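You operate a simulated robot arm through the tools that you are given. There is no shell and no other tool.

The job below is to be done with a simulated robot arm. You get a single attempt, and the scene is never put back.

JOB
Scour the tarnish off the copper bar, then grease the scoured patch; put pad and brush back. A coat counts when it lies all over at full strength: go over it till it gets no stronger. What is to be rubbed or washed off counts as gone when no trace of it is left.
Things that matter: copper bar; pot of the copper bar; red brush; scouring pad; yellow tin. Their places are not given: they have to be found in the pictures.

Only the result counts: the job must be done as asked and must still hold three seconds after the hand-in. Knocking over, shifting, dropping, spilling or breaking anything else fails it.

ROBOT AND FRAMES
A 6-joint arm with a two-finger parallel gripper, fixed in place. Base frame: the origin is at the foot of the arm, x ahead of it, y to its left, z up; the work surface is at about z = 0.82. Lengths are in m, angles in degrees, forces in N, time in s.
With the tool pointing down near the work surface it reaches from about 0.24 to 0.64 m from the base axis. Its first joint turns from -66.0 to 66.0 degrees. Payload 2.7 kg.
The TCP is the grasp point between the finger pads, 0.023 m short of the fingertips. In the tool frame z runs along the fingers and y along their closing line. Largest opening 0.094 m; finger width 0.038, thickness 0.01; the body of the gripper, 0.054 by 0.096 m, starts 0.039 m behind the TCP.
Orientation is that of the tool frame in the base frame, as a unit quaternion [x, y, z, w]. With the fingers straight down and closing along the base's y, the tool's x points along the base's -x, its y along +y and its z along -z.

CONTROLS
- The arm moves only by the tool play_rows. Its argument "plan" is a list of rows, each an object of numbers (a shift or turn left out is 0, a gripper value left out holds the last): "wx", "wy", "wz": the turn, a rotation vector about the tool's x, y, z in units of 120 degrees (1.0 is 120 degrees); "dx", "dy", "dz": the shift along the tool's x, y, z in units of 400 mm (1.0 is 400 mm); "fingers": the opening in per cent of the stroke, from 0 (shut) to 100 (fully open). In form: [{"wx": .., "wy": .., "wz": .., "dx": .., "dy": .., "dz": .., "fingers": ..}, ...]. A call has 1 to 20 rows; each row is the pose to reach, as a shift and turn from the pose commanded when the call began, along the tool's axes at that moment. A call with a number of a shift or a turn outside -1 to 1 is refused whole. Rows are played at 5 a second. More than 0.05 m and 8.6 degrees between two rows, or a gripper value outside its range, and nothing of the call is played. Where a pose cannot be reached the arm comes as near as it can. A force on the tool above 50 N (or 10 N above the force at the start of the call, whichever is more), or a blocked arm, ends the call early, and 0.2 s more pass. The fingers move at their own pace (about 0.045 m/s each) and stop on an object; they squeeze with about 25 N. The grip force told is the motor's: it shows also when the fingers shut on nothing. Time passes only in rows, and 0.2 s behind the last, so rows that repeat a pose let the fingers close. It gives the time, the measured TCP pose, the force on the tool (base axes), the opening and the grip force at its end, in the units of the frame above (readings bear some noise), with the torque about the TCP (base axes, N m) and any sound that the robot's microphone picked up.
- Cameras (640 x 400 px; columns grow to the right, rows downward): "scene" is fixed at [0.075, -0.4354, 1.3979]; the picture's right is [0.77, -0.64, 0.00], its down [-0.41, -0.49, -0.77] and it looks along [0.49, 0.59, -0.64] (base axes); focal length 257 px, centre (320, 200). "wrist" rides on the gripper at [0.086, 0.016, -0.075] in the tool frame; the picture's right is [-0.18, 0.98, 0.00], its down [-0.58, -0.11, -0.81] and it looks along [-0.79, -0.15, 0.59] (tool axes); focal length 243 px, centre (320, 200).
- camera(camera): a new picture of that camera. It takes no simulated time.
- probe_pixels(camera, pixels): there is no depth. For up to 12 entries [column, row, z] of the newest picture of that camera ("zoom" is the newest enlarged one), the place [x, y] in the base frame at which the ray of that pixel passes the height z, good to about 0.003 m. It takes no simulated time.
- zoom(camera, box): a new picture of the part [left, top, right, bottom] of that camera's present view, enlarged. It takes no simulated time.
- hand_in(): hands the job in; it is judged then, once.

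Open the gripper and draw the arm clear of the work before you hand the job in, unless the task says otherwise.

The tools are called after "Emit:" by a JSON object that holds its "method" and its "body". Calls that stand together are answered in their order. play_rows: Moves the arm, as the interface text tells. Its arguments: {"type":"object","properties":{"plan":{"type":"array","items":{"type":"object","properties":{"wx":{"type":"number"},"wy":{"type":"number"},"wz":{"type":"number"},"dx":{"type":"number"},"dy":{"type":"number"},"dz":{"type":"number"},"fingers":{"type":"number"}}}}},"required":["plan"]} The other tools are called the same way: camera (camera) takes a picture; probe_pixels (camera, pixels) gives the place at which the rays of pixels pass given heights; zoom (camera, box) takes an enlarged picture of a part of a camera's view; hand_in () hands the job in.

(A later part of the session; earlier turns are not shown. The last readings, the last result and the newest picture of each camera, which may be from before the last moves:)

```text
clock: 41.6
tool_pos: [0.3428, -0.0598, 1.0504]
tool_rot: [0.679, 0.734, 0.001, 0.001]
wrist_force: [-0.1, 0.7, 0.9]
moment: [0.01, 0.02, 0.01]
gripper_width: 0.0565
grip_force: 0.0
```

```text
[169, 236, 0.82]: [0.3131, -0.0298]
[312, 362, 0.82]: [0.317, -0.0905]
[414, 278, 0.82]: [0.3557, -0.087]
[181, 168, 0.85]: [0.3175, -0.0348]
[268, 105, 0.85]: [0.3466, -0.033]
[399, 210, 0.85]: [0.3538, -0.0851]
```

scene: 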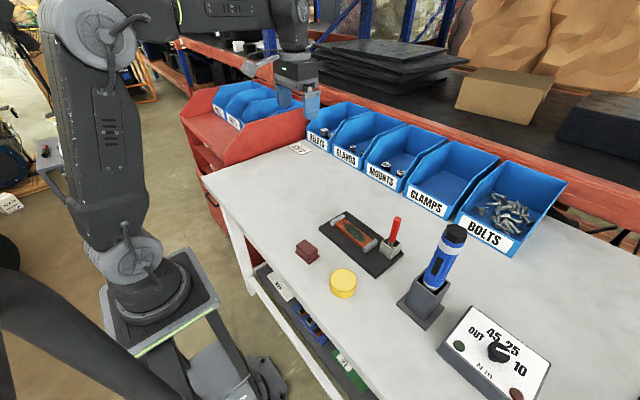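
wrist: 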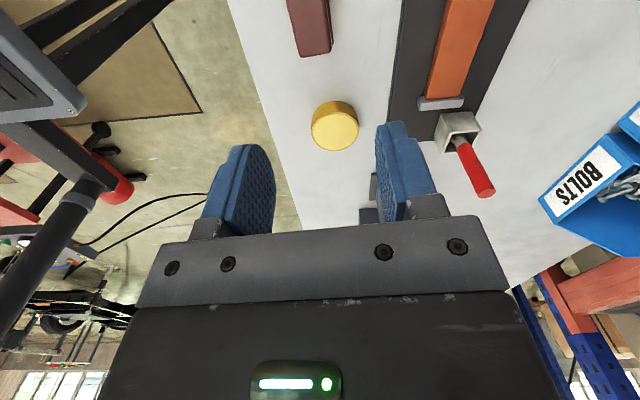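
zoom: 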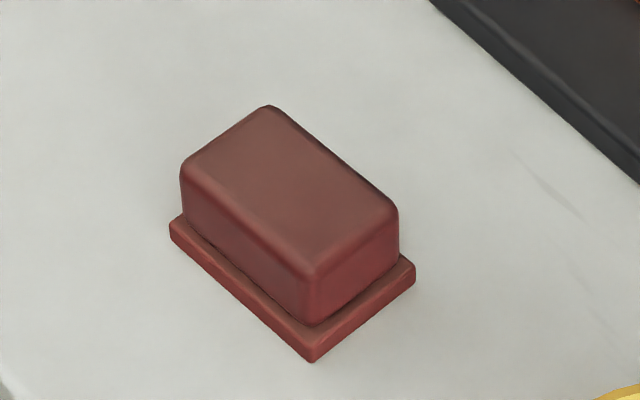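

The pad dragged about 8.5 mm toward −x when it was released under load. I re-grip it higher on the block to set it back properly.

Emit:
{"method": "play_rows", "body": {"plan": [{"dx": 0.0018, "dy": -0.0224, "dz": 0.1, "fingers": 75}, {"dx": 0.0018, "dy": -0.0224, "dz": 0.2}, {"dx": 0.0018, "dy": -0.0224, "dz": 0.3}, {"dx": 0.0018, "dy": -0.0224, "dz": 0.38}, {"dx": 0.0018, "dy": -0.0224, "dz": 0.43}, {"dx": 0.0018, "dy": -0.0224, "dz": 0.465}, {"dx": 0.0018, "dy": -0.0224, "dz": 0.48}, {"dx": 0.0018, "dy": -0.0224, "dz": 0.48, "fingers": 20}, {"dx": 0.0018, "dy": -0.0224, "dz": 0.48}, {"dx": 0.0018, "dy": -0.0224, "dz": 0.48}, {"dx": 0.0018, "dy": -0.0224, "dz": 0.48}, {"dx": 0.0018, "dy": -0.0224, "dz": 0.48}]}}

Emit:
{"method": "zoom", "body": {"camera": "scene", "box": [288, 230, 328, 270]}}

```text
clock: 44.2
tool_pos: [0.3335, -0.0593, 0.8594]
tool_rot: [0.679, 0.734, -0.001, -0.001]
wrist_force: [0.9, 0.2, 0.1]
moment: [0.03, -0.01, -0.02]
gripper_width: 0.0355
grip_force: 24.9
```

```text
10.00 times, centred on (308, 250) of scene
```

zoom: 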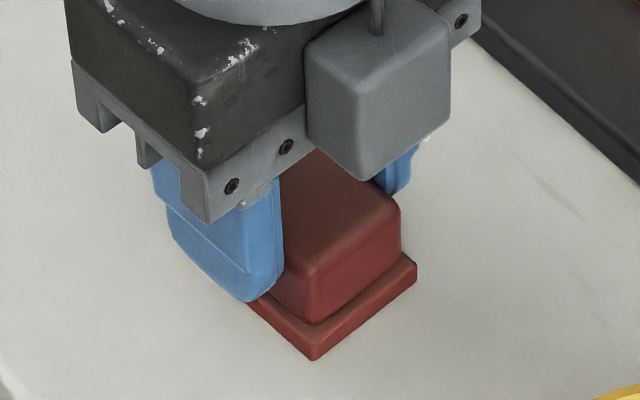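

Gripped again at z=0.859. I lift 4 mm, shift +8.8 mm in x, set it down at the same height, and release without load.

Emit:
{"method": "play_rows", "body": {"plan": [{"dz": -0.01}, {"dz": -0.012}, {"dx": -0.0009, "dy": 0.011, "dz": -0.012}, {"dx": -0.0018, "dy": 0.022, "dz": -0.012}, {"dx": -0.0018, "dy": 0.022, "dz": -0.006}, {"dx": -0.0018, "dy": 0.022, "dz": -0.001}, {"dx": -0.0018, "dy": 0.022, "dz": -0.0005}, {"dx": -0.0018, "dy": 0.022, "dz": -0.0005}]}}

Emit:
{"method": "play_rows", "body": {"plan": [{"dz": 0, "fingers": 70}, {"dz": 0}, {"dz": 0}, {"dz": 0}, {"dz": -0.05}, {"dz": -0.15}, {"dz": -0.25}, {"dz": -0.35}, {"dz": -0.45}, {"dz": -0.48}]}}

Emit:
{"method": "zoom", "body": {"camera": "scene", "box": [288, 230, 328, 270]}}

```text
clock: 46.0
tool_pos: [0.3427, -0.0597, 0.8591]
tool_rot: [0.679, 0.735, 0.0, 0.001]
wrist_force: [-0.4, -0.1, -0.6]
moment: [0.0, -0.01, -0.01]
gripper_width: 0.0352
grip_force: 25.0
```

```text
clock: 48.2
tool_pos: [0.3422, -0.0599, 1.052]
tool_rot: [0.679, 0.734, 0.0, 0.001]
wrist_force: [0.1, -0.1, -0.2]
moment: [0.01, -0.01, 0.01]
gripper_width: 0.0656
grip_force: 0.1
```

```text
10.00 times, centred on (308, 250) of scene
```

zoom: 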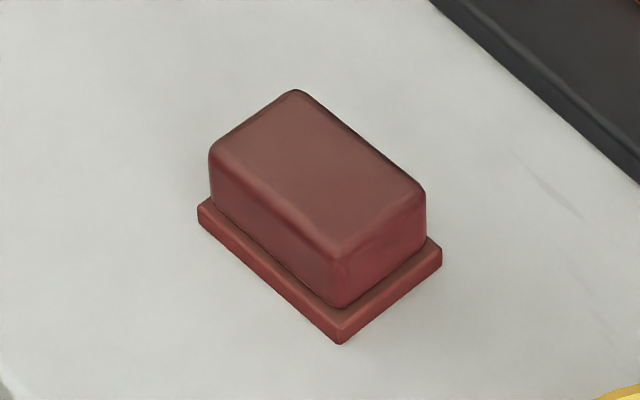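

The pad is back within about 2.5 mm of its original spot. Now the brush: I take zooms from both cameras to triangulate the handle axis.

Emit:
{"method": "zoom", "body": {"camera": "wrist", "box": [400, 90, 520, 210]}}

Emit:
{"method": "zoom", "body": {"camera": "scene", "box": [372, 205, 420, 265]}}

```text
3.33 times, centred on (460, 150) of wrist
```

zoom: 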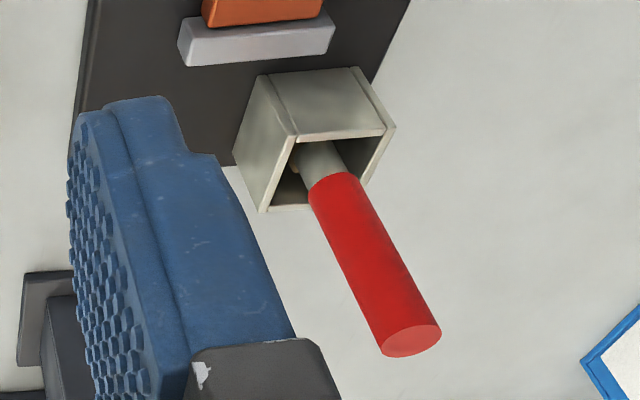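

```text
6.67 times, centred on (396, 235) of scene
```

zoom: 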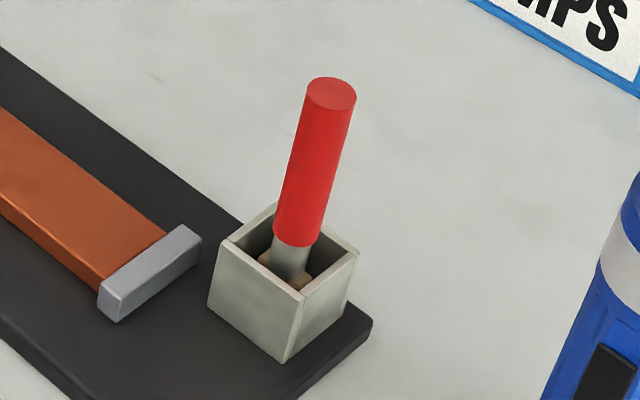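

I probe the handle's top centre and the lower end of the red part from both cameras at several heights.

Emit:
{"method": "probe_pixels", "body": {"camera": "zoom", "pixels": [[332, 94, 0.91], [332, 94, 0.92], [332, 94, 0.93], [332, 94, 0.94], [297, 240, 0.86], [297, 240, 0.87], [297, 240, 0.88], [297, 240, 0.89], [235, 240, 0.865], [302, 292, 0.865], [357, 250, 0.865], [282, 205, 0.865]]}}

Emit:
{"method": "camera", "body": {"camera": "wrist"}}

Emit:
{"method": "probe_pixels", "body": {"camera": "wrist", "pixels": [[487.6, 192.3, 0.91], [487.6, 192.3, 0.92], [487.6, 192.3, 0.93], [487.6, 192.3, 0.94], [464.8, 146.4, 0.86], [464.8, 146.4, 0.87], [464.8, 146.4, 0.88], [464.8, 146.4, 0.89]]}}

```text
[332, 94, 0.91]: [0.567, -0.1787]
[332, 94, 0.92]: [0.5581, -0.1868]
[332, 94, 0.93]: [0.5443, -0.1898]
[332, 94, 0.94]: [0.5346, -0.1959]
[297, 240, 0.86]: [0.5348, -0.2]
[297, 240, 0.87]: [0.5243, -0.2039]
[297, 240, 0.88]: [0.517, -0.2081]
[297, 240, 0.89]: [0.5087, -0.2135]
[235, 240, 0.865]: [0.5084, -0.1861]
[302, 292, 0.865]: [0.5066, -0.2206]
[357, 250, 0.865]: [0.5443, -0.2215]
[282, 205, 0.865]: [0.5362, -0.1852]
```

```text
taken
```

wrist: 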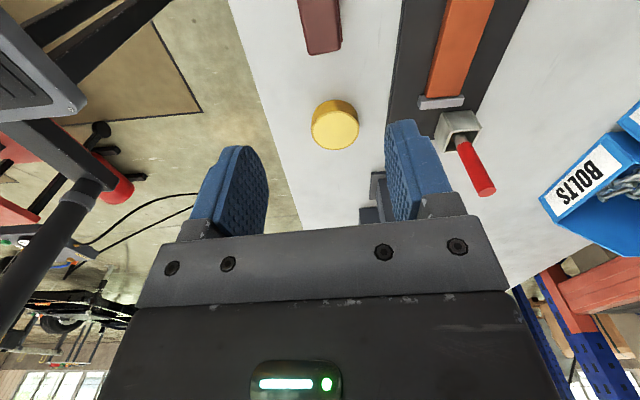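

```text
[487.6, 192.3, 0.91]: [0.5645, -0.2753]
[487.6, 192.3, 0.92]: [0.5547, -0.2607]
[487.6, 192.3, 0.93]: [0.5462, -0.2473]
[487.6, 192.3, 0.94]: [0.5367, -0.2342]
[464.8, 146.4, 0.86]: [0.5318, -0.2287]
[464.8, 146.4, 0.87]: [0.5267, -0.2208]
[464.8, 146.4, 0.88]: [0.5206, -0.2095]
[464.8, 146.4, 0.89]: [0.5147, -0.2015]
```

Triangulation puts the brush nearly vertical at (0.518,−0.208), with the red handle from z≈0.881 to 0.96. I check where the blue torch stands so the gripper clears it.

Emit:
{"method": "probe_pixels", "body": {"camera": "scene", "pixels": [[397, 303, 0.82], [425, 320, 0.82], [442, 298, 0.82], [422, 300, 0.87], [455, 233, 0.98], [455, 233, 1.0], [455, 233, 1.02], [343, 280, 0.85]]}}

Emit:
{"method": "probe_pixels", "body": {"camera": "wrist", "pixels": [[334, 128, 0.85], [312, 128, 0.85], [358, 124, 0.85], [335, 150, 0.85], [330, 102, 0.85], [334, 128, 0.86], [454, 102, 0.85], [441, 141, 0.872]]}}

Emit:
{"method": "zoom", "body": {"camera": "scene", "box": [320, 255, 368, 315]}}

```text
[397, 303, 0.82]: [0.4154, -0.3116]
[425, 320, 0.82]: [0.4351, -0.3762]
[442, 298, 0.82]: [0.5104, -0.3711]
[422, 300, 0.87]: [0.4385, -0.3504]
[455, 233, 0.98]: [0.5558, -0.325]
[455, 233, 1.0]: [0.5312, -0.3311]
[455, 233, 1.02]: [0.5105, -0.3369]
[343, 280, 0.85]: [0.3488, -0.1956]
```

```text
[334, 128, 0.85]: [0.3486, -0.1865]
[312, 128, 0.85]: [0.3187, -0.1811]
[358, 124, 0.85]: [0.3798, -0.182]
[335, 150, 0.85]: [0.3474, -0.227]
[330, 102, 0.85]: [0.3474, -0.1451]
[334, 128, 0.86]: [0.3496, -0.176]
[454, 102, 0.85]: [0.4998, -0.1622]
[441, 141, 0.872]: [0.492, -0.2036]
```

```text
6.67 times, centred on (344, 285) of scene
```

zoom: 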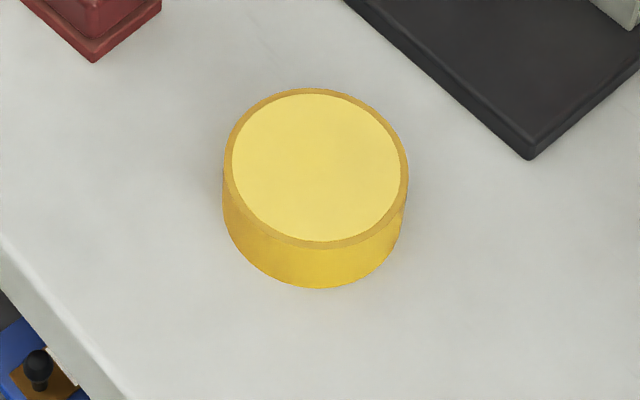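

The torch stands near (0.46,−0.34), well clear, and the tin is centred near (0.350,−0.193) with its rim at z≈0.845. I move above the brush, turning the fingers back to close along y.

Emit:
{"method": "play_rows", "body": {"plan": [{"dx": -0.0337, "dy": 0.034, "wz": -0.0594, "fingers": 80}, {"dx": -0.0674, "dy": 0.068, "wz": -0.1188}, {"dx": -0.1011, "dy": 0.102, "wz": -0.1781}, {"dx": -0.1349, "dy": 0.136, "wz": -0.2375}, {"dx": -0.1686, "dy": 0.17, "wz": -0.2969}, {"dx": -0.2023, "dy": 0.204, "wz": -0.3563}, {"dx": -0.236, "dy": 0.238, "wz": -0.4156}, {"dx": -0.2697, "dy": 0.272, "wz": -0.475}, {"dx": -0.3034, "dy": 0.306, "wz": -0.5344}, {"dx": -0.3372, "dy": 0.34, "wz": -0.5938}, {"dx": -0.3709, "dy": 0.374, "wz": -0.6531}, {"dx": -0.4046, "dy": 0.408, "wz": -0.7125}, {"dx": -0.4046, "dy": 0.408, "wz": -0.7125}]}}

Emit:
{"method": "camera", "body": {"camera": "wrist"}}

Emit:
{"method": "camera", "body": {"camera": "scene"}}

```text
clock: 51.0
tool_pos: [0.5178, -0.2103, 1.0499]
tool_rot: [-0.001, 1.0, -0.001, 0.0]
wrist_force: [-0.2, 0.8, -0.2]
moment: [-0.02, 0.01, 0.04]
gripper_width: 0.0754
grip_force: 0.1
```

```text
taken
```

wrist: 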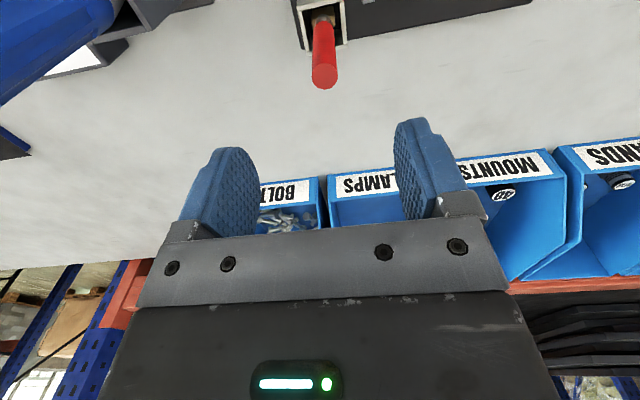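

```text
taken
```

scene: 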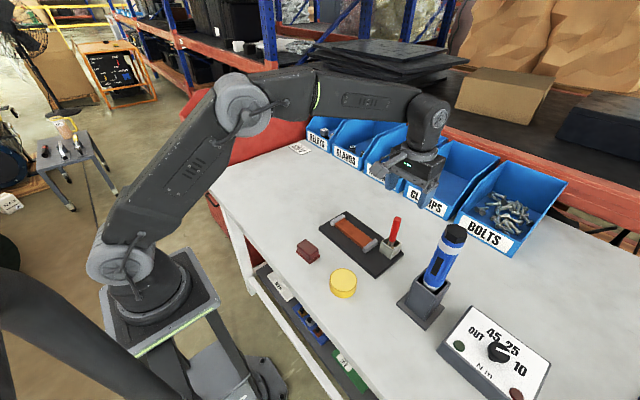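

The brush is visible at (325,77) in the wrist view. I probe it to confirm its position.

Emit:
{"method": "probe_pixels", "body": {"camera": "wrist", "pixels": [[325, 77, 0.94], [325, 77, 0.95], [325, 77, 0.96], [323, 20, 0.88], [302, 48, 0.872], [349, 43, 0.872]]}}

Emit:
{"method": "probe_pixels", "body": {"camera": "scene", "pixels": [[397.8, 219.1, 0.94], [397.8, 219.1, 0.95], [397.8, 219.1, 0.96]]}}

Emit:
{"method": "zoom", "body": {"camera": "wrist", "box": [270, 0, 390, 100]}}

```text
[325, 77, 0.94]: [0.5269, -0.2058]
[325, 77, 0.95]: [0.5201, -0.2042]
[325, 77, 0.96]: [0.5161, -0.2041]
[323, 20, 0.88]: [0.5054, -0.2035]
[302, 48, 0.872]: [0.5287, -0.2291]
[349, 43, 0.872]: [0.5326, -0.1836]
```

```text
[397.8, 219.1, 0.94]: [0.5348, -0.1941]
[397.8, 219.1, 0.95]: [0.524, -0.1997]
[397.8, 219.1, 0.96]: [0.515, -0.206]
```

```text
4.00 times, centred on (330, 50) of wrist
```

zoom: 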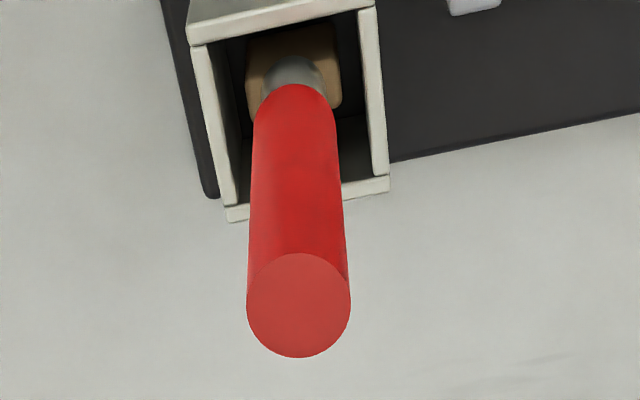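

The handle top is at ≈(0.517,−0.205,0.957). I descend to TCP z≈0.928 around the handle and close.

Emit:
{"method": "play_rows", "body": {"plan": [{"dy": 0.0075, "dz": 0.08}, {"dy": 0.0075, "dz": 0.16}, {"dy": 0.0075, "dz": 0.23}, {"dy": 0.0075, "dz": 0.28}, {"dy": 0.0075, "dz": 0.303}, {"dy": 0.0075, "dz": 0.303}]}}

Emit:
{"method": "zoom", "body": {"camera": "scene", "box": [352, 180, 432, 255]}}

Emit:
{"method": "camera", "body": {"camera": "wrist"}}

```text
clock: 52.4
tool_pos: [0.5174, -0.2046, 0.9285]
tool_rot: [-0.001, 1.0, 0.001, 0.0]
wrist_force: [-0.3, -0.4, -0.1]
moment: [0.02, -0.05, -0.03]
gripper_width: 0.0753
grip_force: 0.0
```

```text
5.33 times, centred on (392, 218) of scene
```

zoom: 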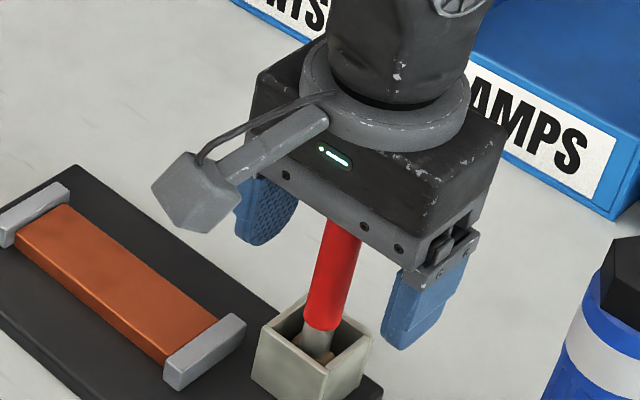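

```text
taken
```

wrist: 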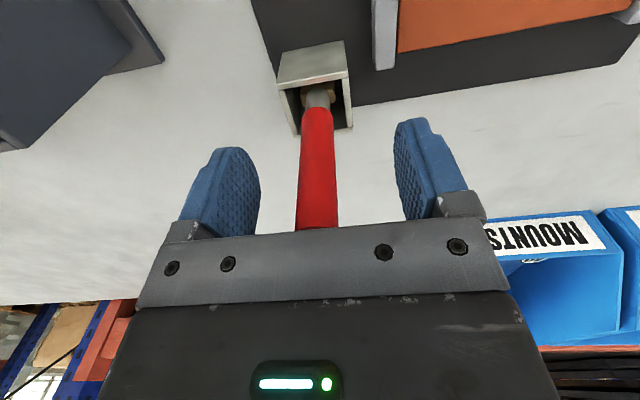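

The handle is between the fingers. I close on it.

Emit:
{"method": "play_rows", "body": {"plan": [{"fingers": 5}, {"fingers": 5}, {"fingers": 5}, {"fingers": 5}, {"fingers": 5}, {"fingers": 5}, {"fingers": 5}]}}

Emit:
{"method": "camera", "body": {"camera": "wrist"}}

```text
clock: 54.0
tool_pos: [0.5171, -0.2039, 0.9287]
tool_rot: [0.0, 1.0, 0.0, 0.0]
wrist_force: [0.5, -0.3, 0.8]
moment: [0.01, 0.0, 0.0]
gripper_width: 0.0166
grip_force: 25.0
```

```text
taken
```

wrist: 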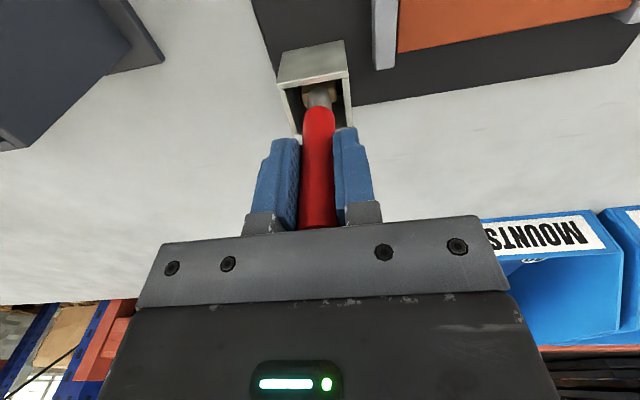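

The brush is gripped (0.0166 m, 25 N) at TCP (0.517,−0.204,0.9285). I lift it straight up out of the pot and look.

Emit:
{"method": "play_rows", "body": {"plan": [{"dz": -0.04}, {"dz": -0.1}, {"dz": -0.16}, {"dz": -0.22}, {"dz": -0.22}]}}

Emit:
{"method": "zoom", "body": {"camera": "scene", "box": [352, 180, 432, 255]}}

Emit:
{"method": "camera", "body": {"camera": "wrist"}}

```text
clock: 55.2
tool_pos: [0.5184, -0.204, 1.0191]
tool_rot: [0.0, 1.0, 0.0, 0.0]
wrist_force: [-0.4, -0.8, -0.4]
moment: [-0.01, 0.03, -0.01]
gripper_width: 0.0166
grip_force: 24.7
```

```text
5.33 times, centred on (392, 218) of scene
```

zoom: 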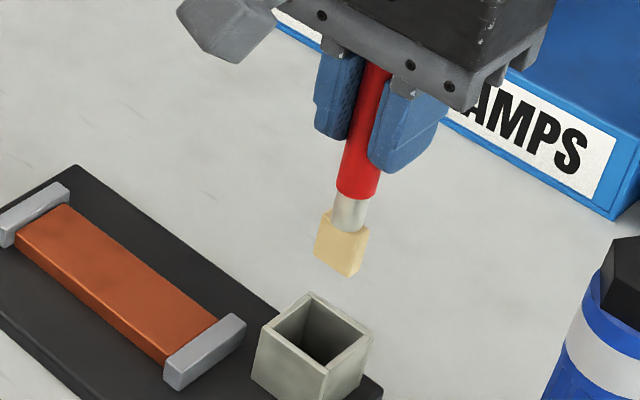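

```text
taken
```

wrist: 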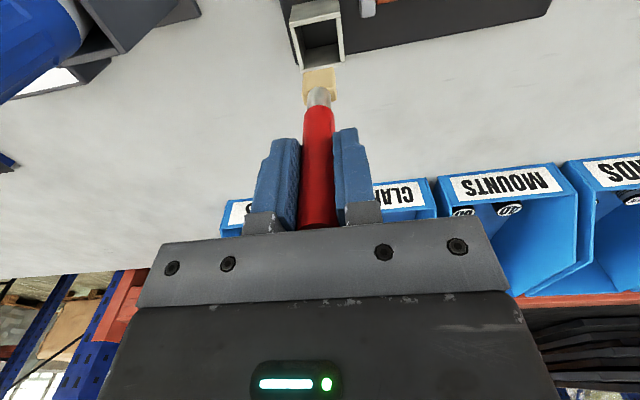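

The brush is out cleanly, with a tan block bristle. I estimate the bristle tip height and check that the pot is empty and unmoved.

Emit:
{"method": "probe_pixels", "body": {"camera": "zoom", "pixels": [[343, 262, 0.91], [343, 262, 0.92], [343, 262, 0.93], [343, 262, 0.94], [313, 262, 0.92], [347, 277, 0.92], [367, 235, 0.94]]}}

Emit:
{"method": "zoom", "body": {"camera": "scene", "box": [384, 205, 416, 225]}}

Emit:
{"method": "zoom", "body": {"camera": "wrist", "box": [280, 40, 360, 120]}}

```text
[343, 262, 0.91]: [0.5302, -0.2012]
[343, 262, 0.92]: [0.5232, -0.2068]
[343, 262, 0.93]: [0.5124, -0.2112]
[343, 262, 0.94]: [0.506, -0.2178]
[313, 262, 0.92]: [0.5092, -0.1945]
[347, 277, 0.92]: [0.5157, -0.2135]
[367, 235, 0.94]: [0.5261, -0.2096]
```

```text
16.00 times, centred on (400, 215) of scene
```

zoom: 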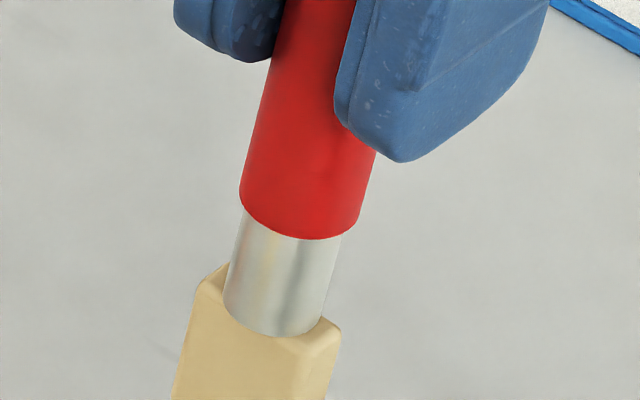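

```text
5.00 times, centred on (320, 80) of wrist
```

zoom: 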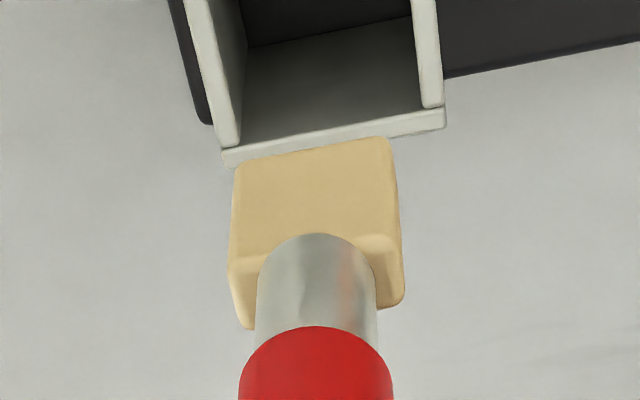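

The bristle tip is about 0.095 m below the TCP, and the block is about 0.024 m wide. I carry the brush over the tin centre at (0.350,−0.193).

Emit:
{"method": "play_rows", "body": {"plan": [{"dx": 0.07, "dy": 0.004}, {"dx": 0.14, "dy": 0.008}, {"dx": 0.21, "dy": 0.012}, {"dx": 0.28, "dy": 0.016}, {"dx": 0.35, "dy": 0.021}, {"dx": 0.42, "dy": 0.026}, {"dx": 0.42, "dy": 0.026, "dz": 0.07}, {"dx": 0.42, "dy": 0.026, "dz": 0.13}, {"dx": 0.42, "dy": 0.026, "dz": 0.13}]}}

Emit:
{"method": "zoom", "body": {"camera": "scene", "box": [304, 230, 384, 310]}}

Emit:
{"method": "camera", "body": {"camera": "wrist"}}

```text
clock: 57.2
tool_pos: [0.3491, -0.1945, 0.9655]
tool_rot: [0.0, 1.0, 0.001, 0.0]
wrist_force: [0.4, 1.0, -0.6]
moment: [0.01, 0.0, 0.0]
gripper_width: 0.0168
grip_force: 25.3
```

```text
5.00 times, centred on (344, 270) of scene
```

zoom: 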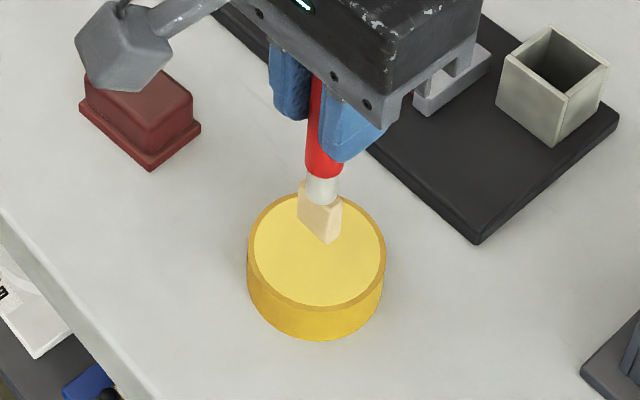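

```text
taken
```

wrist: 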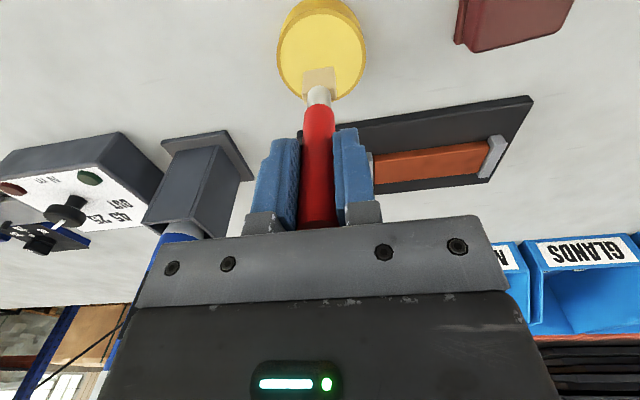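

The brush is aligned over the grease. I lower gently to near the expected surface.

Emit:
{"method": "play_rows", "body": {"plan": [{"dz": 0.03}, {"dz": 0.055}, {"dz": 0.06}, {"dz": 0.065}, {"dz": 0.07}, {"dz": 0.07}]}}

Emit:
{"method": "zoom", "body": {"camera": "scene", "box": [320, 245, 368, 290]}}

```text
clock: 58.6
tool_pos: [0.3507, -0.1962, 0.9379]
tool_rot: [0.0, 1.0, -0.001, 0.002]
wrist_force: [2.6, -3.1, 17.3]
moment: [-0.28, -0.21, -0.03]
gripper_width: 0.0171
grip_force: 25.1
```

```text
8.89 times, centred on (344, 268) of scene
```

zoom: 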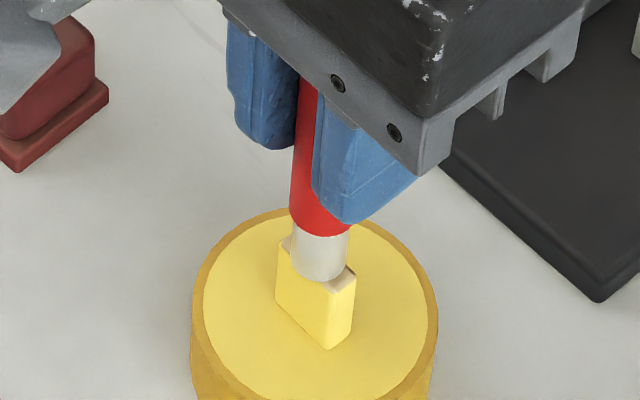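

The bristles turned yellow and contact reads 17 N: the brush is loaded. I lift it and bring it over the bar centre (0.488,−0.092), just above the surface.

Emit:
{"method": "play_rows", "body": {"plan": [{"dz": -0.05}, {"dz": -0.1}, {"dz": -0.155}, {"dx": -0.07, "dy": 0.052, "dz": -0.155}, {"dx": -0.14, "dy": 0.104, "dz": -0.155}, {"dx": -0.21, "dy": 0.156, "dz": -0.155}, {"dx": -0.28, "dy": 0.208, "dz": -0.155}, {"dx": -0.345, "dy": 0.256, "dz": -0.155}, {"dx": -0.345, "dy": 0.256, "dz": -0.09}, {"dx": -0.345, "dy": 0.256, "dz": -0.03}, {"dx": -0.345, "dy": 0.256, "dz": -0.03}]}}

Emit:
{"method": "zoom", "body": {"camera": "scene", "box": [320, 200, 400, 260]}}

Emit:
{"method": "zoom", "body": {"camera": "wrist", "box": [220, 0, 420, 130]}}

```text
clock: 61.0
tool_pos: [0.4888, -0.092, 0.9493]
tool_rot: [-0.001, 1.0, 0.001, -0.001]
wrist_force: [0.4, 0.4, -0.3]
moment: [-0.05, -0.01, -0.02]
gripper_width: 0.0162
grip_force: 24.8
```

```text
6.67 times, centred on (360, 230) of scene
```

zoom: 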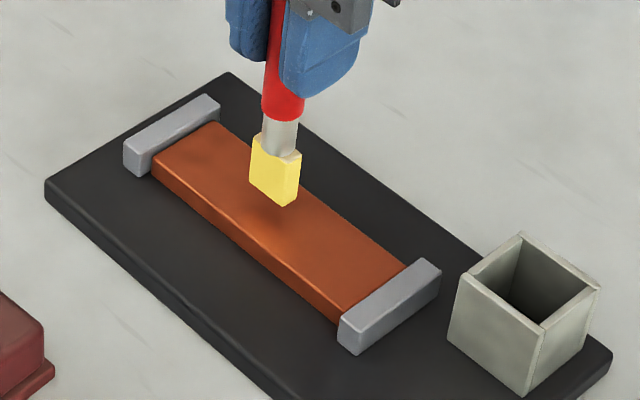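

```text
3.08 times, centred on (320, 65) of wrist
```

zoom: 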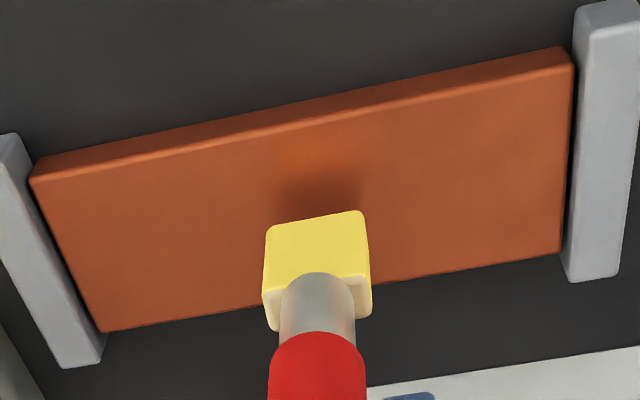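

The bar's top face is fully visible and clean. I probe its corners to refine the bar centre.

Emit:
{"method": "probe_pixels", "body": {"camera": "zoom", "pixels": [[30, 180, 0.844], [572, 66, 0.844], [103, 331, 0.844], [562, 252, 0.844], [318, 190, 0.844], [264, 288, 0.854], [371, 283, 0.854], [300, 125, 0.844]]}}

```text
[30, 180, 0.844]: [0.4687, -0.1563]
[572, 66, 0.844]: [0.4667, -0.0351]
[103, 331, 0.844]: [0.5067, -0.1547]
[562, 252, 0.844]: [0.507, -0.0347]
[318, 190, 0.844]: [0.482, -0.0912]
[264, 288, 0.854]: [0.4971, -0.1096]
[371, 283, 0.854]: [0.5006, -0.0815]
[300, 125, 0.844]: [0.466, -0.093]
```

The bar's top spans x 0.4675–0.507, y −0.155…−0.035. I lower gently to find contact with the brush.

Emit:
{"method": "play_rows", "body": {"plan": [{"dz": 0.012}, {"dz": 0.0165}, {"dz": 0.019}, {"dz": 0.0205}, {"dz": 0.022}, {"dz": 0.022}]}}

```text
clock: 62.4
tool_pos: [0.4877, -0.0913, 0.9405]
tool_rot: [0.0, 1.0, 0.0, 0.0]
wrist_force: [-0.7, 1.0, 0.4]
moment: [0.04, -0.01, -0.02]
gripper_width: 0.0168
grip_force: 24.5
```

No contact yet at z=0.9405. I continue in fine steps.

Emit:
{"method": "play_rows", "body": {"plan": [{"dz": 0.00125}, {"dz": 0.0025}, {"dz": 0.00375}, {"dz": 0.00375}]}}

```text
clock: 63.4
tool_pos: [0.4884, -0.0926, 0.9403]
tool_rot: [0.0, 1.0, 0.0, 0.001]
wrist_force: [-1.0, -1.1, 8.9]
moment: [-0.25, 0.17, -0.01]
gripper_width: 0.0167
grip_force: 24.7
```

Contact at about 9 N. I do the first stroke along the centreline and look at the coat.

Emit:
{"method": "play_rows", "body": {"plan": [{"dy": 0.03}, {"dy": 0.06}, {"dy": 0.085}, {"dy": 0.105}, {"dy": 0.105}, {"dy": 0.08}, {"dy": 0.055}, {"dy": 0.03}, {"dy": 0.0}, {"dy": -0.03}, {"dy": -0.06}, {"dy": -0.09}, {"dy": -0.12}, {"dy": -0.12}]}}

Emit:
{"method": "zoom", "body": {"camera": "wrist", "box": [220, 0, 480, 170]}}

Emit:
{"method": "zoom", "body": {"camera": "scene", "box": [320, 200, 400, 260]}}

```text
clock: 66.4
tool_pos: [0.4883, -0.1406, 0.9388]
tool_rot: [0.001, 1.0, 0.0, 0.0]
wrist_force: [0.3, -0.2, 0.0]
moment: [-0.03, 0.01, 0.0]
gripper_width: 0.0165
grip_force: 25.0
```

```text
2.35 times, centred on (350, 85) of wrist
```

zoom: 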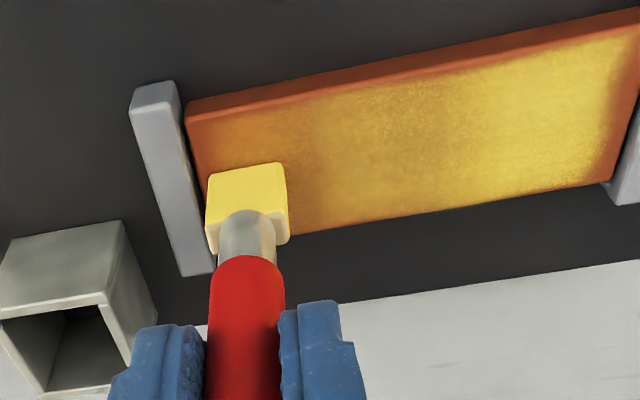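

```text
6.67 times, centred on (360, 230) of scene
```

zoom: 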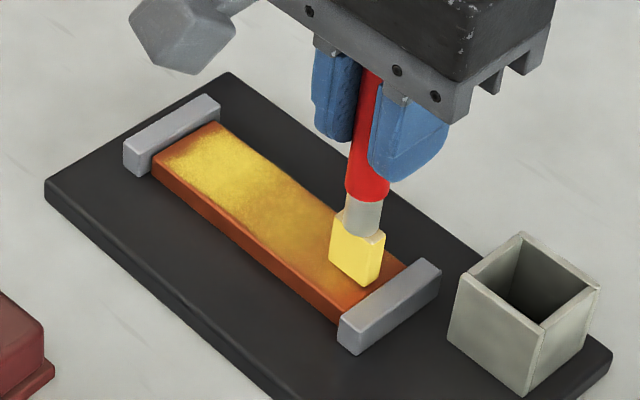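

A yellow coat is forming as a wide swath; it is weaker along the near edge and the −y end, and contact was lost at the end. I press slightly lower and stroke along the near edge, then the far edge.

Emit:
{"method": "play_rows", "body": {"plan": [{"dx": 0.015, "dz": 0.0015}, {"dx": 0.015, "dy": 0.005, "dz": 0.0025}, {"dx": 0.015, "dy": 0.035, "dz": 0.0025}, {"dx": 0.015, "dy": 0.065, "dz": 0.0025}, {"dx": 0.015, "dy": 0.095, "dz": 0.0025}, {"dx": 0.015, "dy": 0.125, "dz": 0.0025}, {"dx": 0.015, "dy": 0.155, "dz": 0.0025}, {"dx": 0.015, "dy": 0.185, "dz": 0.0025}, {"dx": 0.015, "dy": 0.21, "dz": 0.0025}, {"dx": 0.015, "dy": 0.23, "dz": 0.0025}, {"dx": 0.0, "dy": 0.23, "dz": 0.0025}]}}

Emit:
{"method": "zoom", "body": {"camera": "scene", "box": [320, 200, 400, 260]}}

Emit:
{"method": "zoom", "body": {"camera": "wrist", "box": [180, 0, 440, 170]}}

```text
clock: 68.8
tool_pos: [0.4871, -0.049, 0.9372]
tool_rot: [-0.001, 1.0, -0.001, 0.0]
wrist_force: [-0.1, 0.4, 1.0]
moment: [-0.07, 0.03, 0.0]
gripper_width: 0.0167
grip_force: 25.0
```

```text
6.67 times, centred on (360, 230) of scene
```

zoom: 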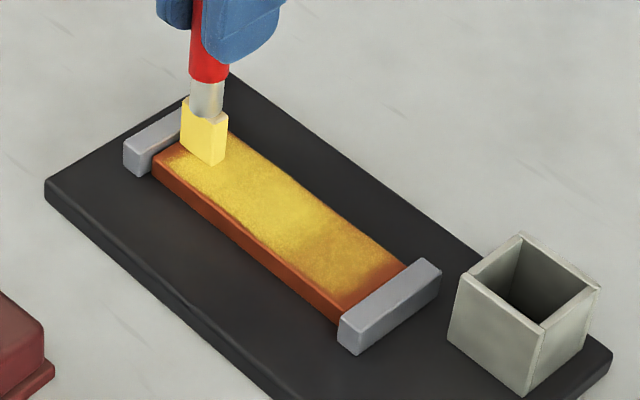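

```text
2.35 times, centred on (310, 85) of wrist
```

zoom: 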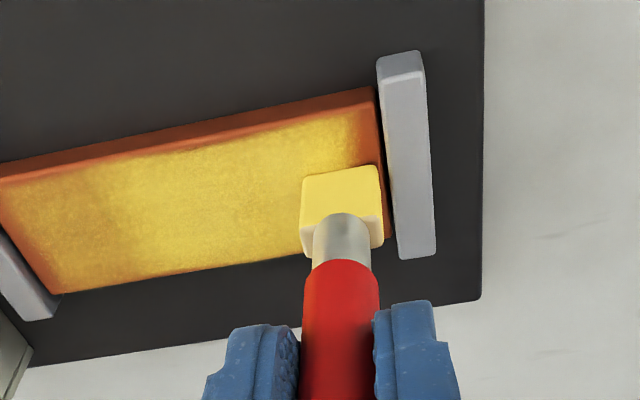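

The coat is building; contact is light (1 N) as the brush has slid a bit in the grip. I go over again with slightly lower height, alternating far and near lines.

Emit:
{"method": "play_rows", "body": {"plan": [{"dx": -0.0125, "dz": 0.001}, {"dx": -0.0125, "dy": -0.03, "dz": 0.001}, {"dx": -0.0125, "dy": -0.06, "dz": 0.001}, {"dx": -0.0125, "dy": -0.09, "dz": 0.001}, {"dx": -0.0125, "dy": -0.12, "dz": 0.001}, {"dx": -0.0125, "dy": -0.15, "dz": 0.001}, {"dx": -0.0125, "dy": -0.18, "dz": 0.001}, {"dx": -0.0125, "dy": -0.21, "dz": 0.0015}, {"dx": -0.0125, "dy": -0.232, "dz": 0.0015}, {"dx": 0.0125, "dy": -0.232, "dz": 0.002}, {"dx": 0.015, "dy": -0.21, "dz": 0.002}, {"dx": 0.015, "dy": -0.18, "dz": 0.002}, {"dx": 0.015, "dy": -0.15, "dz": 0.002}, {"dx": 0.015, "dy": -0.12, "dz": 0.002}, {"dx": 0.015, "dy": -0.09, "dz": 0.002}, {"dx": 0.015, "dy": -0.06, "dz": 0.002}, {"dx": 0.015, "dy": -0.03, "dz": 0.002}, {"dx": 0.015, "dy": 0.0, "dz": 0.002}, {"dx": 0.0, "dy": 0.0, "dz": 0.002}]}}

Emit:
{"method": "zoom", "body": {"camera": "scene", "box": [320, 200, 400, 260]}}

Emit:
{"method": "zoom", "body": {"camera": "wrist", "box": [180, 0, 440, 170]}}

```text
clock: 72.8
tool_pos: [0.4892, -0.0479, 0.9369]
tool_rot: [0.0, 1.0, 0.0, 0.002]
wrist_force: [-0.1, 0.6, 1.3]
moment: [0.06, -0.03, -0.01]
gripper_width: 0.0166
grip_force: 25.1
```

```text
6.67 times, centred on (360, 230) of scene
```

zoom: 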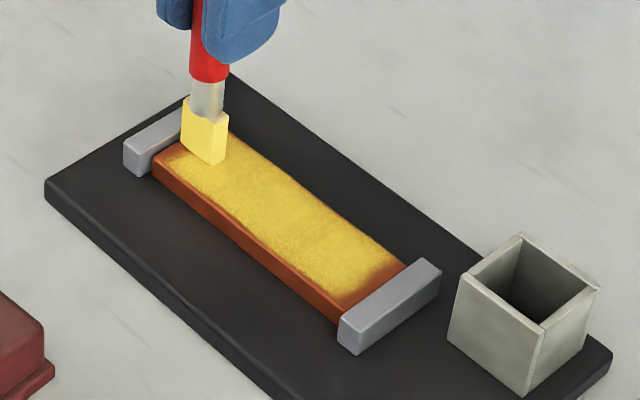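

```text
2.35 times, centred on (310, 85) of wrist
```

zoom: 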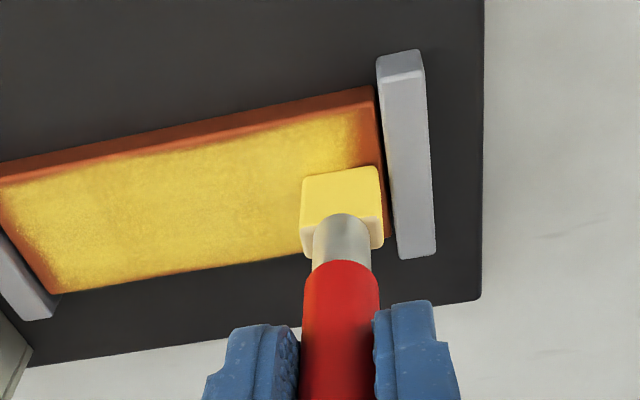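

The coat is stronger but still speckled. I continue with passes a bit further to the near edge and toward both ends.

Emit:
{"method": "play_rows", "body": {"plan": [{"dx": 0.0225, "dy": 0.003, "dz": 0.001}, {"dx": 0.0225, "dy": -0.03, "dz": 0.001}, {"dx": 0.0225, "dy": -0.06, "dz": 0.001}, {"dx": 0.0225, "dy": -0.09, "dz": 0.001}, {"dx": 0.0225, "dy": -0.12, "dz": 0.001}, {"dx": 0.0225, "dy": -0.15, "dz": 0.001}, {"dx": 0.0225, "dy": -0.18, "dz": 0.001}, {"dx": 0.0225, "dy": -0.21, "dz": 0.001}, {"dx": 0.0225, "dy": -0.236, "dz": 0.0015}, {"dx": 0.0, "dy": -0.236, "dz": 0.0015}, {"dx": -0.015, "dy": -0.236, "dz": 0.0015}, {"dx": -0.015, "dy": -0.21, "dz": 0.0015}, {"dx": -0.015, "dy": -0.18, "dz": 0.0015}, {"dx": -0.015, "dy": -0.15, "dz": 0.0015}, {"dx": -0.015, "dy": -0.12, "dz": 0.0015}, {"dx": -0.015, "dy": -0.09, "dz": 0.0015}, {"dx": -0.015, "dy": -0.06, "dz": 0.0015}, {"dx": -0.015, "dy": -0.03, "dz": 0.0015}, {"dx": -0.015, "dy": 0.003, "dz": 0.0015}, {"dx": 0.0, "dy": 0.003, "dz": 0.0015}]}}

Emit:
{"method": "play_rows", "body": {"plan": [{"dx": 0.015, "dz": 0.0005}, {"dx": 0.015, "dy": -0.03, "dz": 0.0005}, {"dx": 0.015, "dy": -0.06, "dz": 0.0005}, {"dx": 0.015, "dy": -0.09, "dz": 0.0005}, {"dx": 0.015, "dy": -0.12, "dz": 0.0005}, {"dx": 0.015, "dy": -0.15, "dz": 0.0005}, {"dx": 0.015, "dy": -0.18, "dz": 0.0005}, {"dx": 0.015, "dy": -0.21, "dz": 0.0005}, {"dx": 0.015, "dy": -0.238, "dz": 0.0005}, {"dx": 0.0, "dy": -0.238, "dz": 0.001}, {"dx": 0.0, "dy": -0.21, "dz": 0.001}, {"dx": 0.0, "dy": -0.18, "dz": 0.001}, {"dx": 0.0, "dy": -0.15, "dz": 0.001}, {"dx": 0.0, "dy": -0.12, "dz": 0.001}, {"dx": 0.0, "dy": -0.09, "dz": 0.001}, {"dx": 0.0, "dy": -0.06, "dz": 0.001}, {"dx": 0.0, "dy": -0.03, "dz": 0.001}, {"dx": 0.0, "dy": 0.0, "dz": 0.001}]}}

Emit:
{"method": "zoom", "body": {"camera": "scene", "box": [320, 200, 400, 260]}}

Emit:
{"method": "zoom", "body": {"camera": "wrist", "box": [180, 0, 440, 170]}}

```text
clock: 77.0
tool_pos: [0.4866, -0.0471, 0.9364]
tool_rot: [0.0, 1.0, 0.0, 0.0]
wrist_force: [-0.2, -0.1, -0.1]
moment: [0.0, 0.0, 0.0]
gripper_width: 0.0168
grip_force: 25.3
```

```text
clock: 80.8
tool_pos: [0.4893, -0.0485, 0.9366]
tool_rot: [0.0, 1.0, 0.001, 0.0]
wrist_force: [0.1, -0.2, 0.1]
moment: [0.0, 0.0, -0.02]
gripper_width: 0.0166
grip_force: 24.7
```

```text
6.67 times, centred on (360, 230) of scene
```

zoom: 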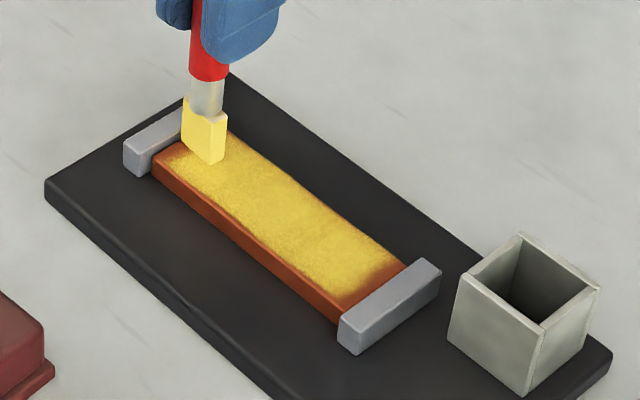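

```text
2.35 times, centred on (310, 85) of wrist
```

zoom: 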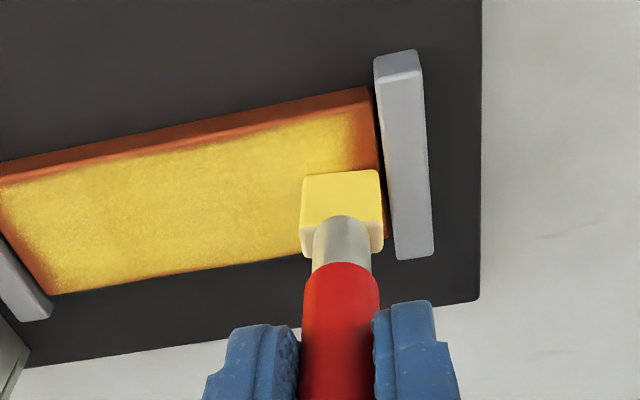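

The force reads zero, so the last strokes may not have touched. I lower in fine steps here until contact is felt again.

Emit:
{"method": "play_rows", "body": {"plan": [{"dy": -0.03}, {"dy": -0.03, "dz": 0.001}, {"dy": -0.03, "dz": 0.002}, {"dy": -0.03, "dz": 0.002}]}}

```text
clock: 81.8
tool_pos: [0.4888, -0.0588, 0.9358]
tool_rot: [0.0, 1.0, 0.0, 0.001]
wrist_force: [-0.9, 0.1, 8.5]
moment: [-0.27, 0.11, 0.02]
gripper_width: 0.0165
grip_force: 24.8
```

Contact is 8.5 N again. I do one traverse along the near line and check that the force holds.

Emit:
{"method": "play_rows", "body": {"plan": [{"dx": 0.015}, {"dx": 0.015, "dy": 0.03}, {"dx": 0.015, "dy": 0.0}, {"dx": 0.015, "dy": -0.03}, {"dx": 0.015, "dy": -0.06}, {"dx": 0.015, "dy": -0.09}, {"dx": 0.015, "dy": -0.12}, {"dx": 0.015, "dy": -0.15}, {"dx": 0.015, "dy": -0.18}, {"dx": 0.015, "dy": -0.206}]}}

Emit:
{"method": "zoom", "body": {"camera": "scene", "box": [320, 200, 400, 260]}}

Emit:
{"method": "zoom", "body": {"camera": "wrist", "box": [220, 0, 480, 170]}}

```text
clock: 84.0
tool_pos: [0.4822, -0.1423, 0.9353]
tool_rot: [0.001, 1.0, 0.0, 0.0]
wrist_force: [0.0, -0.3, -1.2]
moment: [0.0, 0.03, 0.02]
gripper_width: 0.017
grip_force: 25.0
```

```text
6.67 times, centred on (360, 230) of scene
```

zoom: 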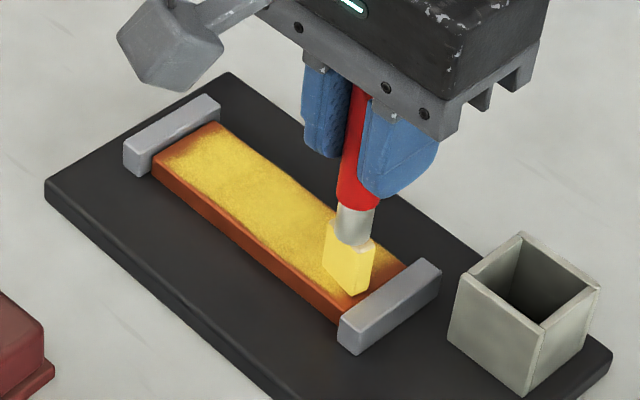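

```text
2.35 times, centred on (350, 85) of wrist
```

zoom: 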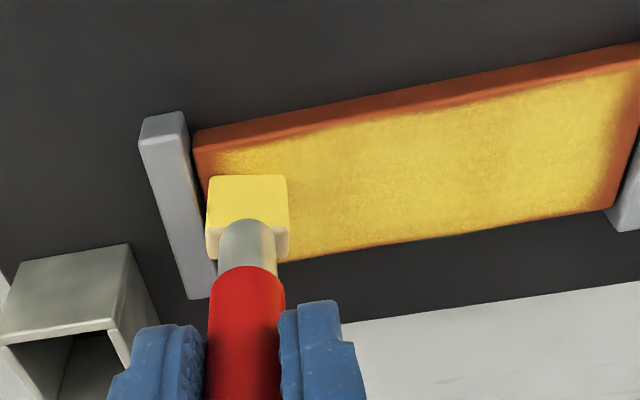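

Each pass starts at about 8 N and then the brush creeps up in the grip until contact is lost. I compensate by ramping the height down slowly along each stroke.

Emit:
{"method": "play_rows", "body": {"plan": [{"dz": 0.0012}, {"dy": 0.03, "dz": 0.0015}, {"dy": 0.06, "dz": 0.0018}, {"dy": 0.09, "dz": 0.0021}, {"dy": 0.12, "dz": 0.0024}, {"dy": 0.15, "dz": 0.0027}, {"dy": 0.18, "dz": 0.003}, {"dy": 0.21, "dz": 0.0033}, {"dy": 0.236, "dz": 0.0036}]}}

Emit:
{"method": "zoom", "body": {"camera": "wrist", "box": [180, 0, 440, 170]}}

```text
clock: 86.0
tool_pos: [0.4824, -0.0473, 0.9342]
tool_rot: [0.0, 1.0, 0.0, 0.001]
wrist_force: [0.2, -5.0, 14.1]
moment: [-0.35, 0.0, 0.0]
gripper_width: 0.0171
grip_force: 24.9
```

```text
2.35 times, centred on (310, 85) of wrist
```

zoom: 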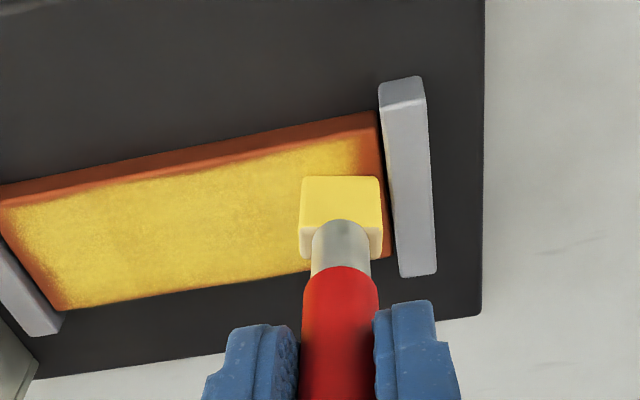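

Force now holds at 14 N. I traverse back along the far line and then return along the middle with a gentle ramp.

Emit:
{"method": "play_rows", "body": {"plan": [{"dx": -0.0275, "dz": 0.0}, {"dx": -0.0275, "dy": -0.03, "dz": 0.0002}, {"dx": -0.0275, "dy": -0.06, "dz": 0.0004}, {"dx": -0.0275, "dy": -0.09, "dz": 0.0006}, {"dx": -0.0275, "dy": -0.12, "dz": 0.0008}, {"dx": -0.0275, "dy": -0.15, "dz": 0.001}, {"dx": -0.0275, "dy": -0.18, "dz": 0.0012}, {"dx": -0.0275, "dy": -0.21, "dz": 0.0014}, {"dx": -0.0275, "dy": -0.238, "dz": 0.0016}]}}

Emit:
{"method": "play_rows", "body": {"plan": [{"dx": 0.02, "dz": 0.0003}, {"dx": 0.02, "dy": 0.03, "dz": 0.0005}, {"dx": 0.02, "dy": 0.06, "dz": 0.0007}, {"dx": 0.02, "dy": 0.09, "dz": 0.0009}, {"dx": 0.02, "dy": 0.12, "dz": 0.0011}, {"dx": 0.02, "dy": 0.15, "dz": 0.0013}, {"dx": 0.02, "dy": 0.18, "dz": 0.0015}, {"dx": 0.02, "dy": 0.21, "dz": 0.0017}, {"dx": 0.02, "dy": 0.238, "dz": 0.0019}]}}

Emit:
{"method": "zoom", "body": {"camera": "wrist", "box": [180, 0, 440, 170]}}

Emit:
{"method": "zoom", "body": {"camera": "scene", "box": [320, 200, 400, 260]}}

```text
clock: 88.0
tool_pos: [0.4921, -0.1421, 0.934]
tool_rot: [0.0, 1.0, 0.001, 0.0]
wrist_force: [1.4, 3.3, 8.9]
moment: [0.3, -0.02, 0.03]
gripper_width: 0.0168
grip_force: 24.8
```

```text
clock: 90.0
tool_pos: [0.4865, -0.0481, 0.9329]
tool_rot: [0.0, 1.0, 0.0, 0.001]
wrist_force: [-0.2, -6.4, 19.0]
moment: [-0.44, -0.03, 0.0]
gripper_width: 0.0171
grip_force: 25.0
```

```text
2.35 times, centred on (310, 85) of wrist
```

zoom: 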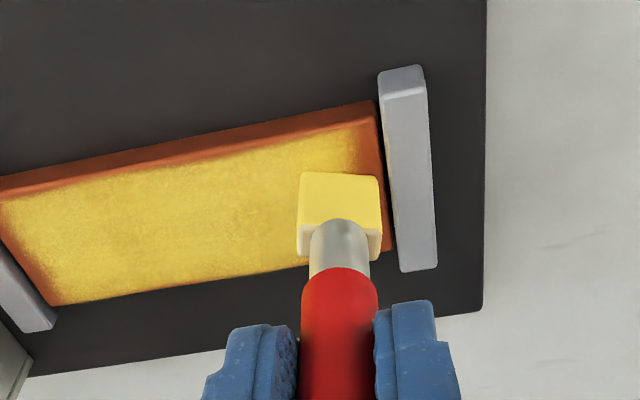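

```text
6.67 times, centred on (360, 230) of scene
```

zoom: 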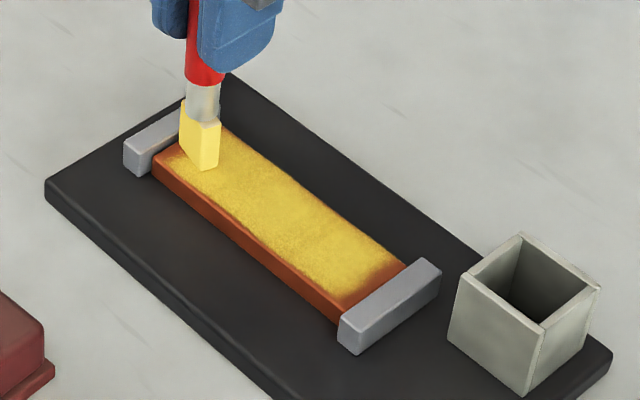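

The interior looks saturated. I zoom closely at both ends of the bar, where the coat fades.

Emit:
{"method": "zoom", "body": {"camera": "scene", "box": [350, 226, 382, 250]}}

Emit:
{"method": "zoom", "body": {"camera": "scene", "box": [334, 214, 366, 238]}}

```text
16.00 times, centred on (366, 238) of scene
```

zoom: 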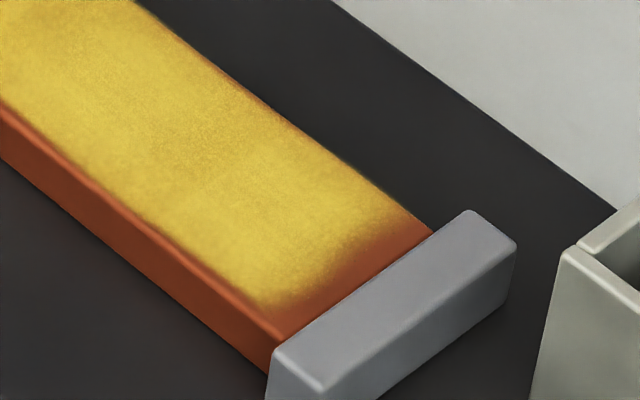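

```text
16.00 times, centred on (350, 226) of scene
```

zoom: 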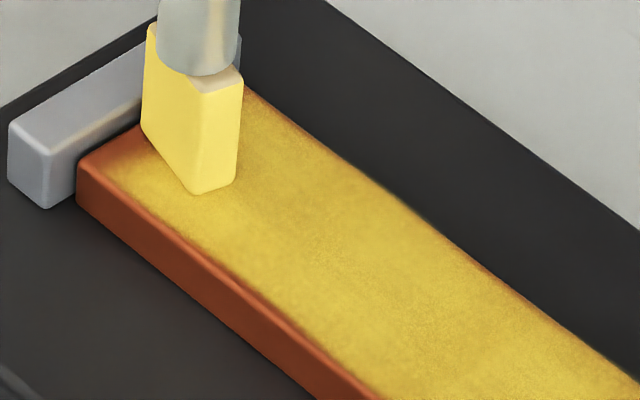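

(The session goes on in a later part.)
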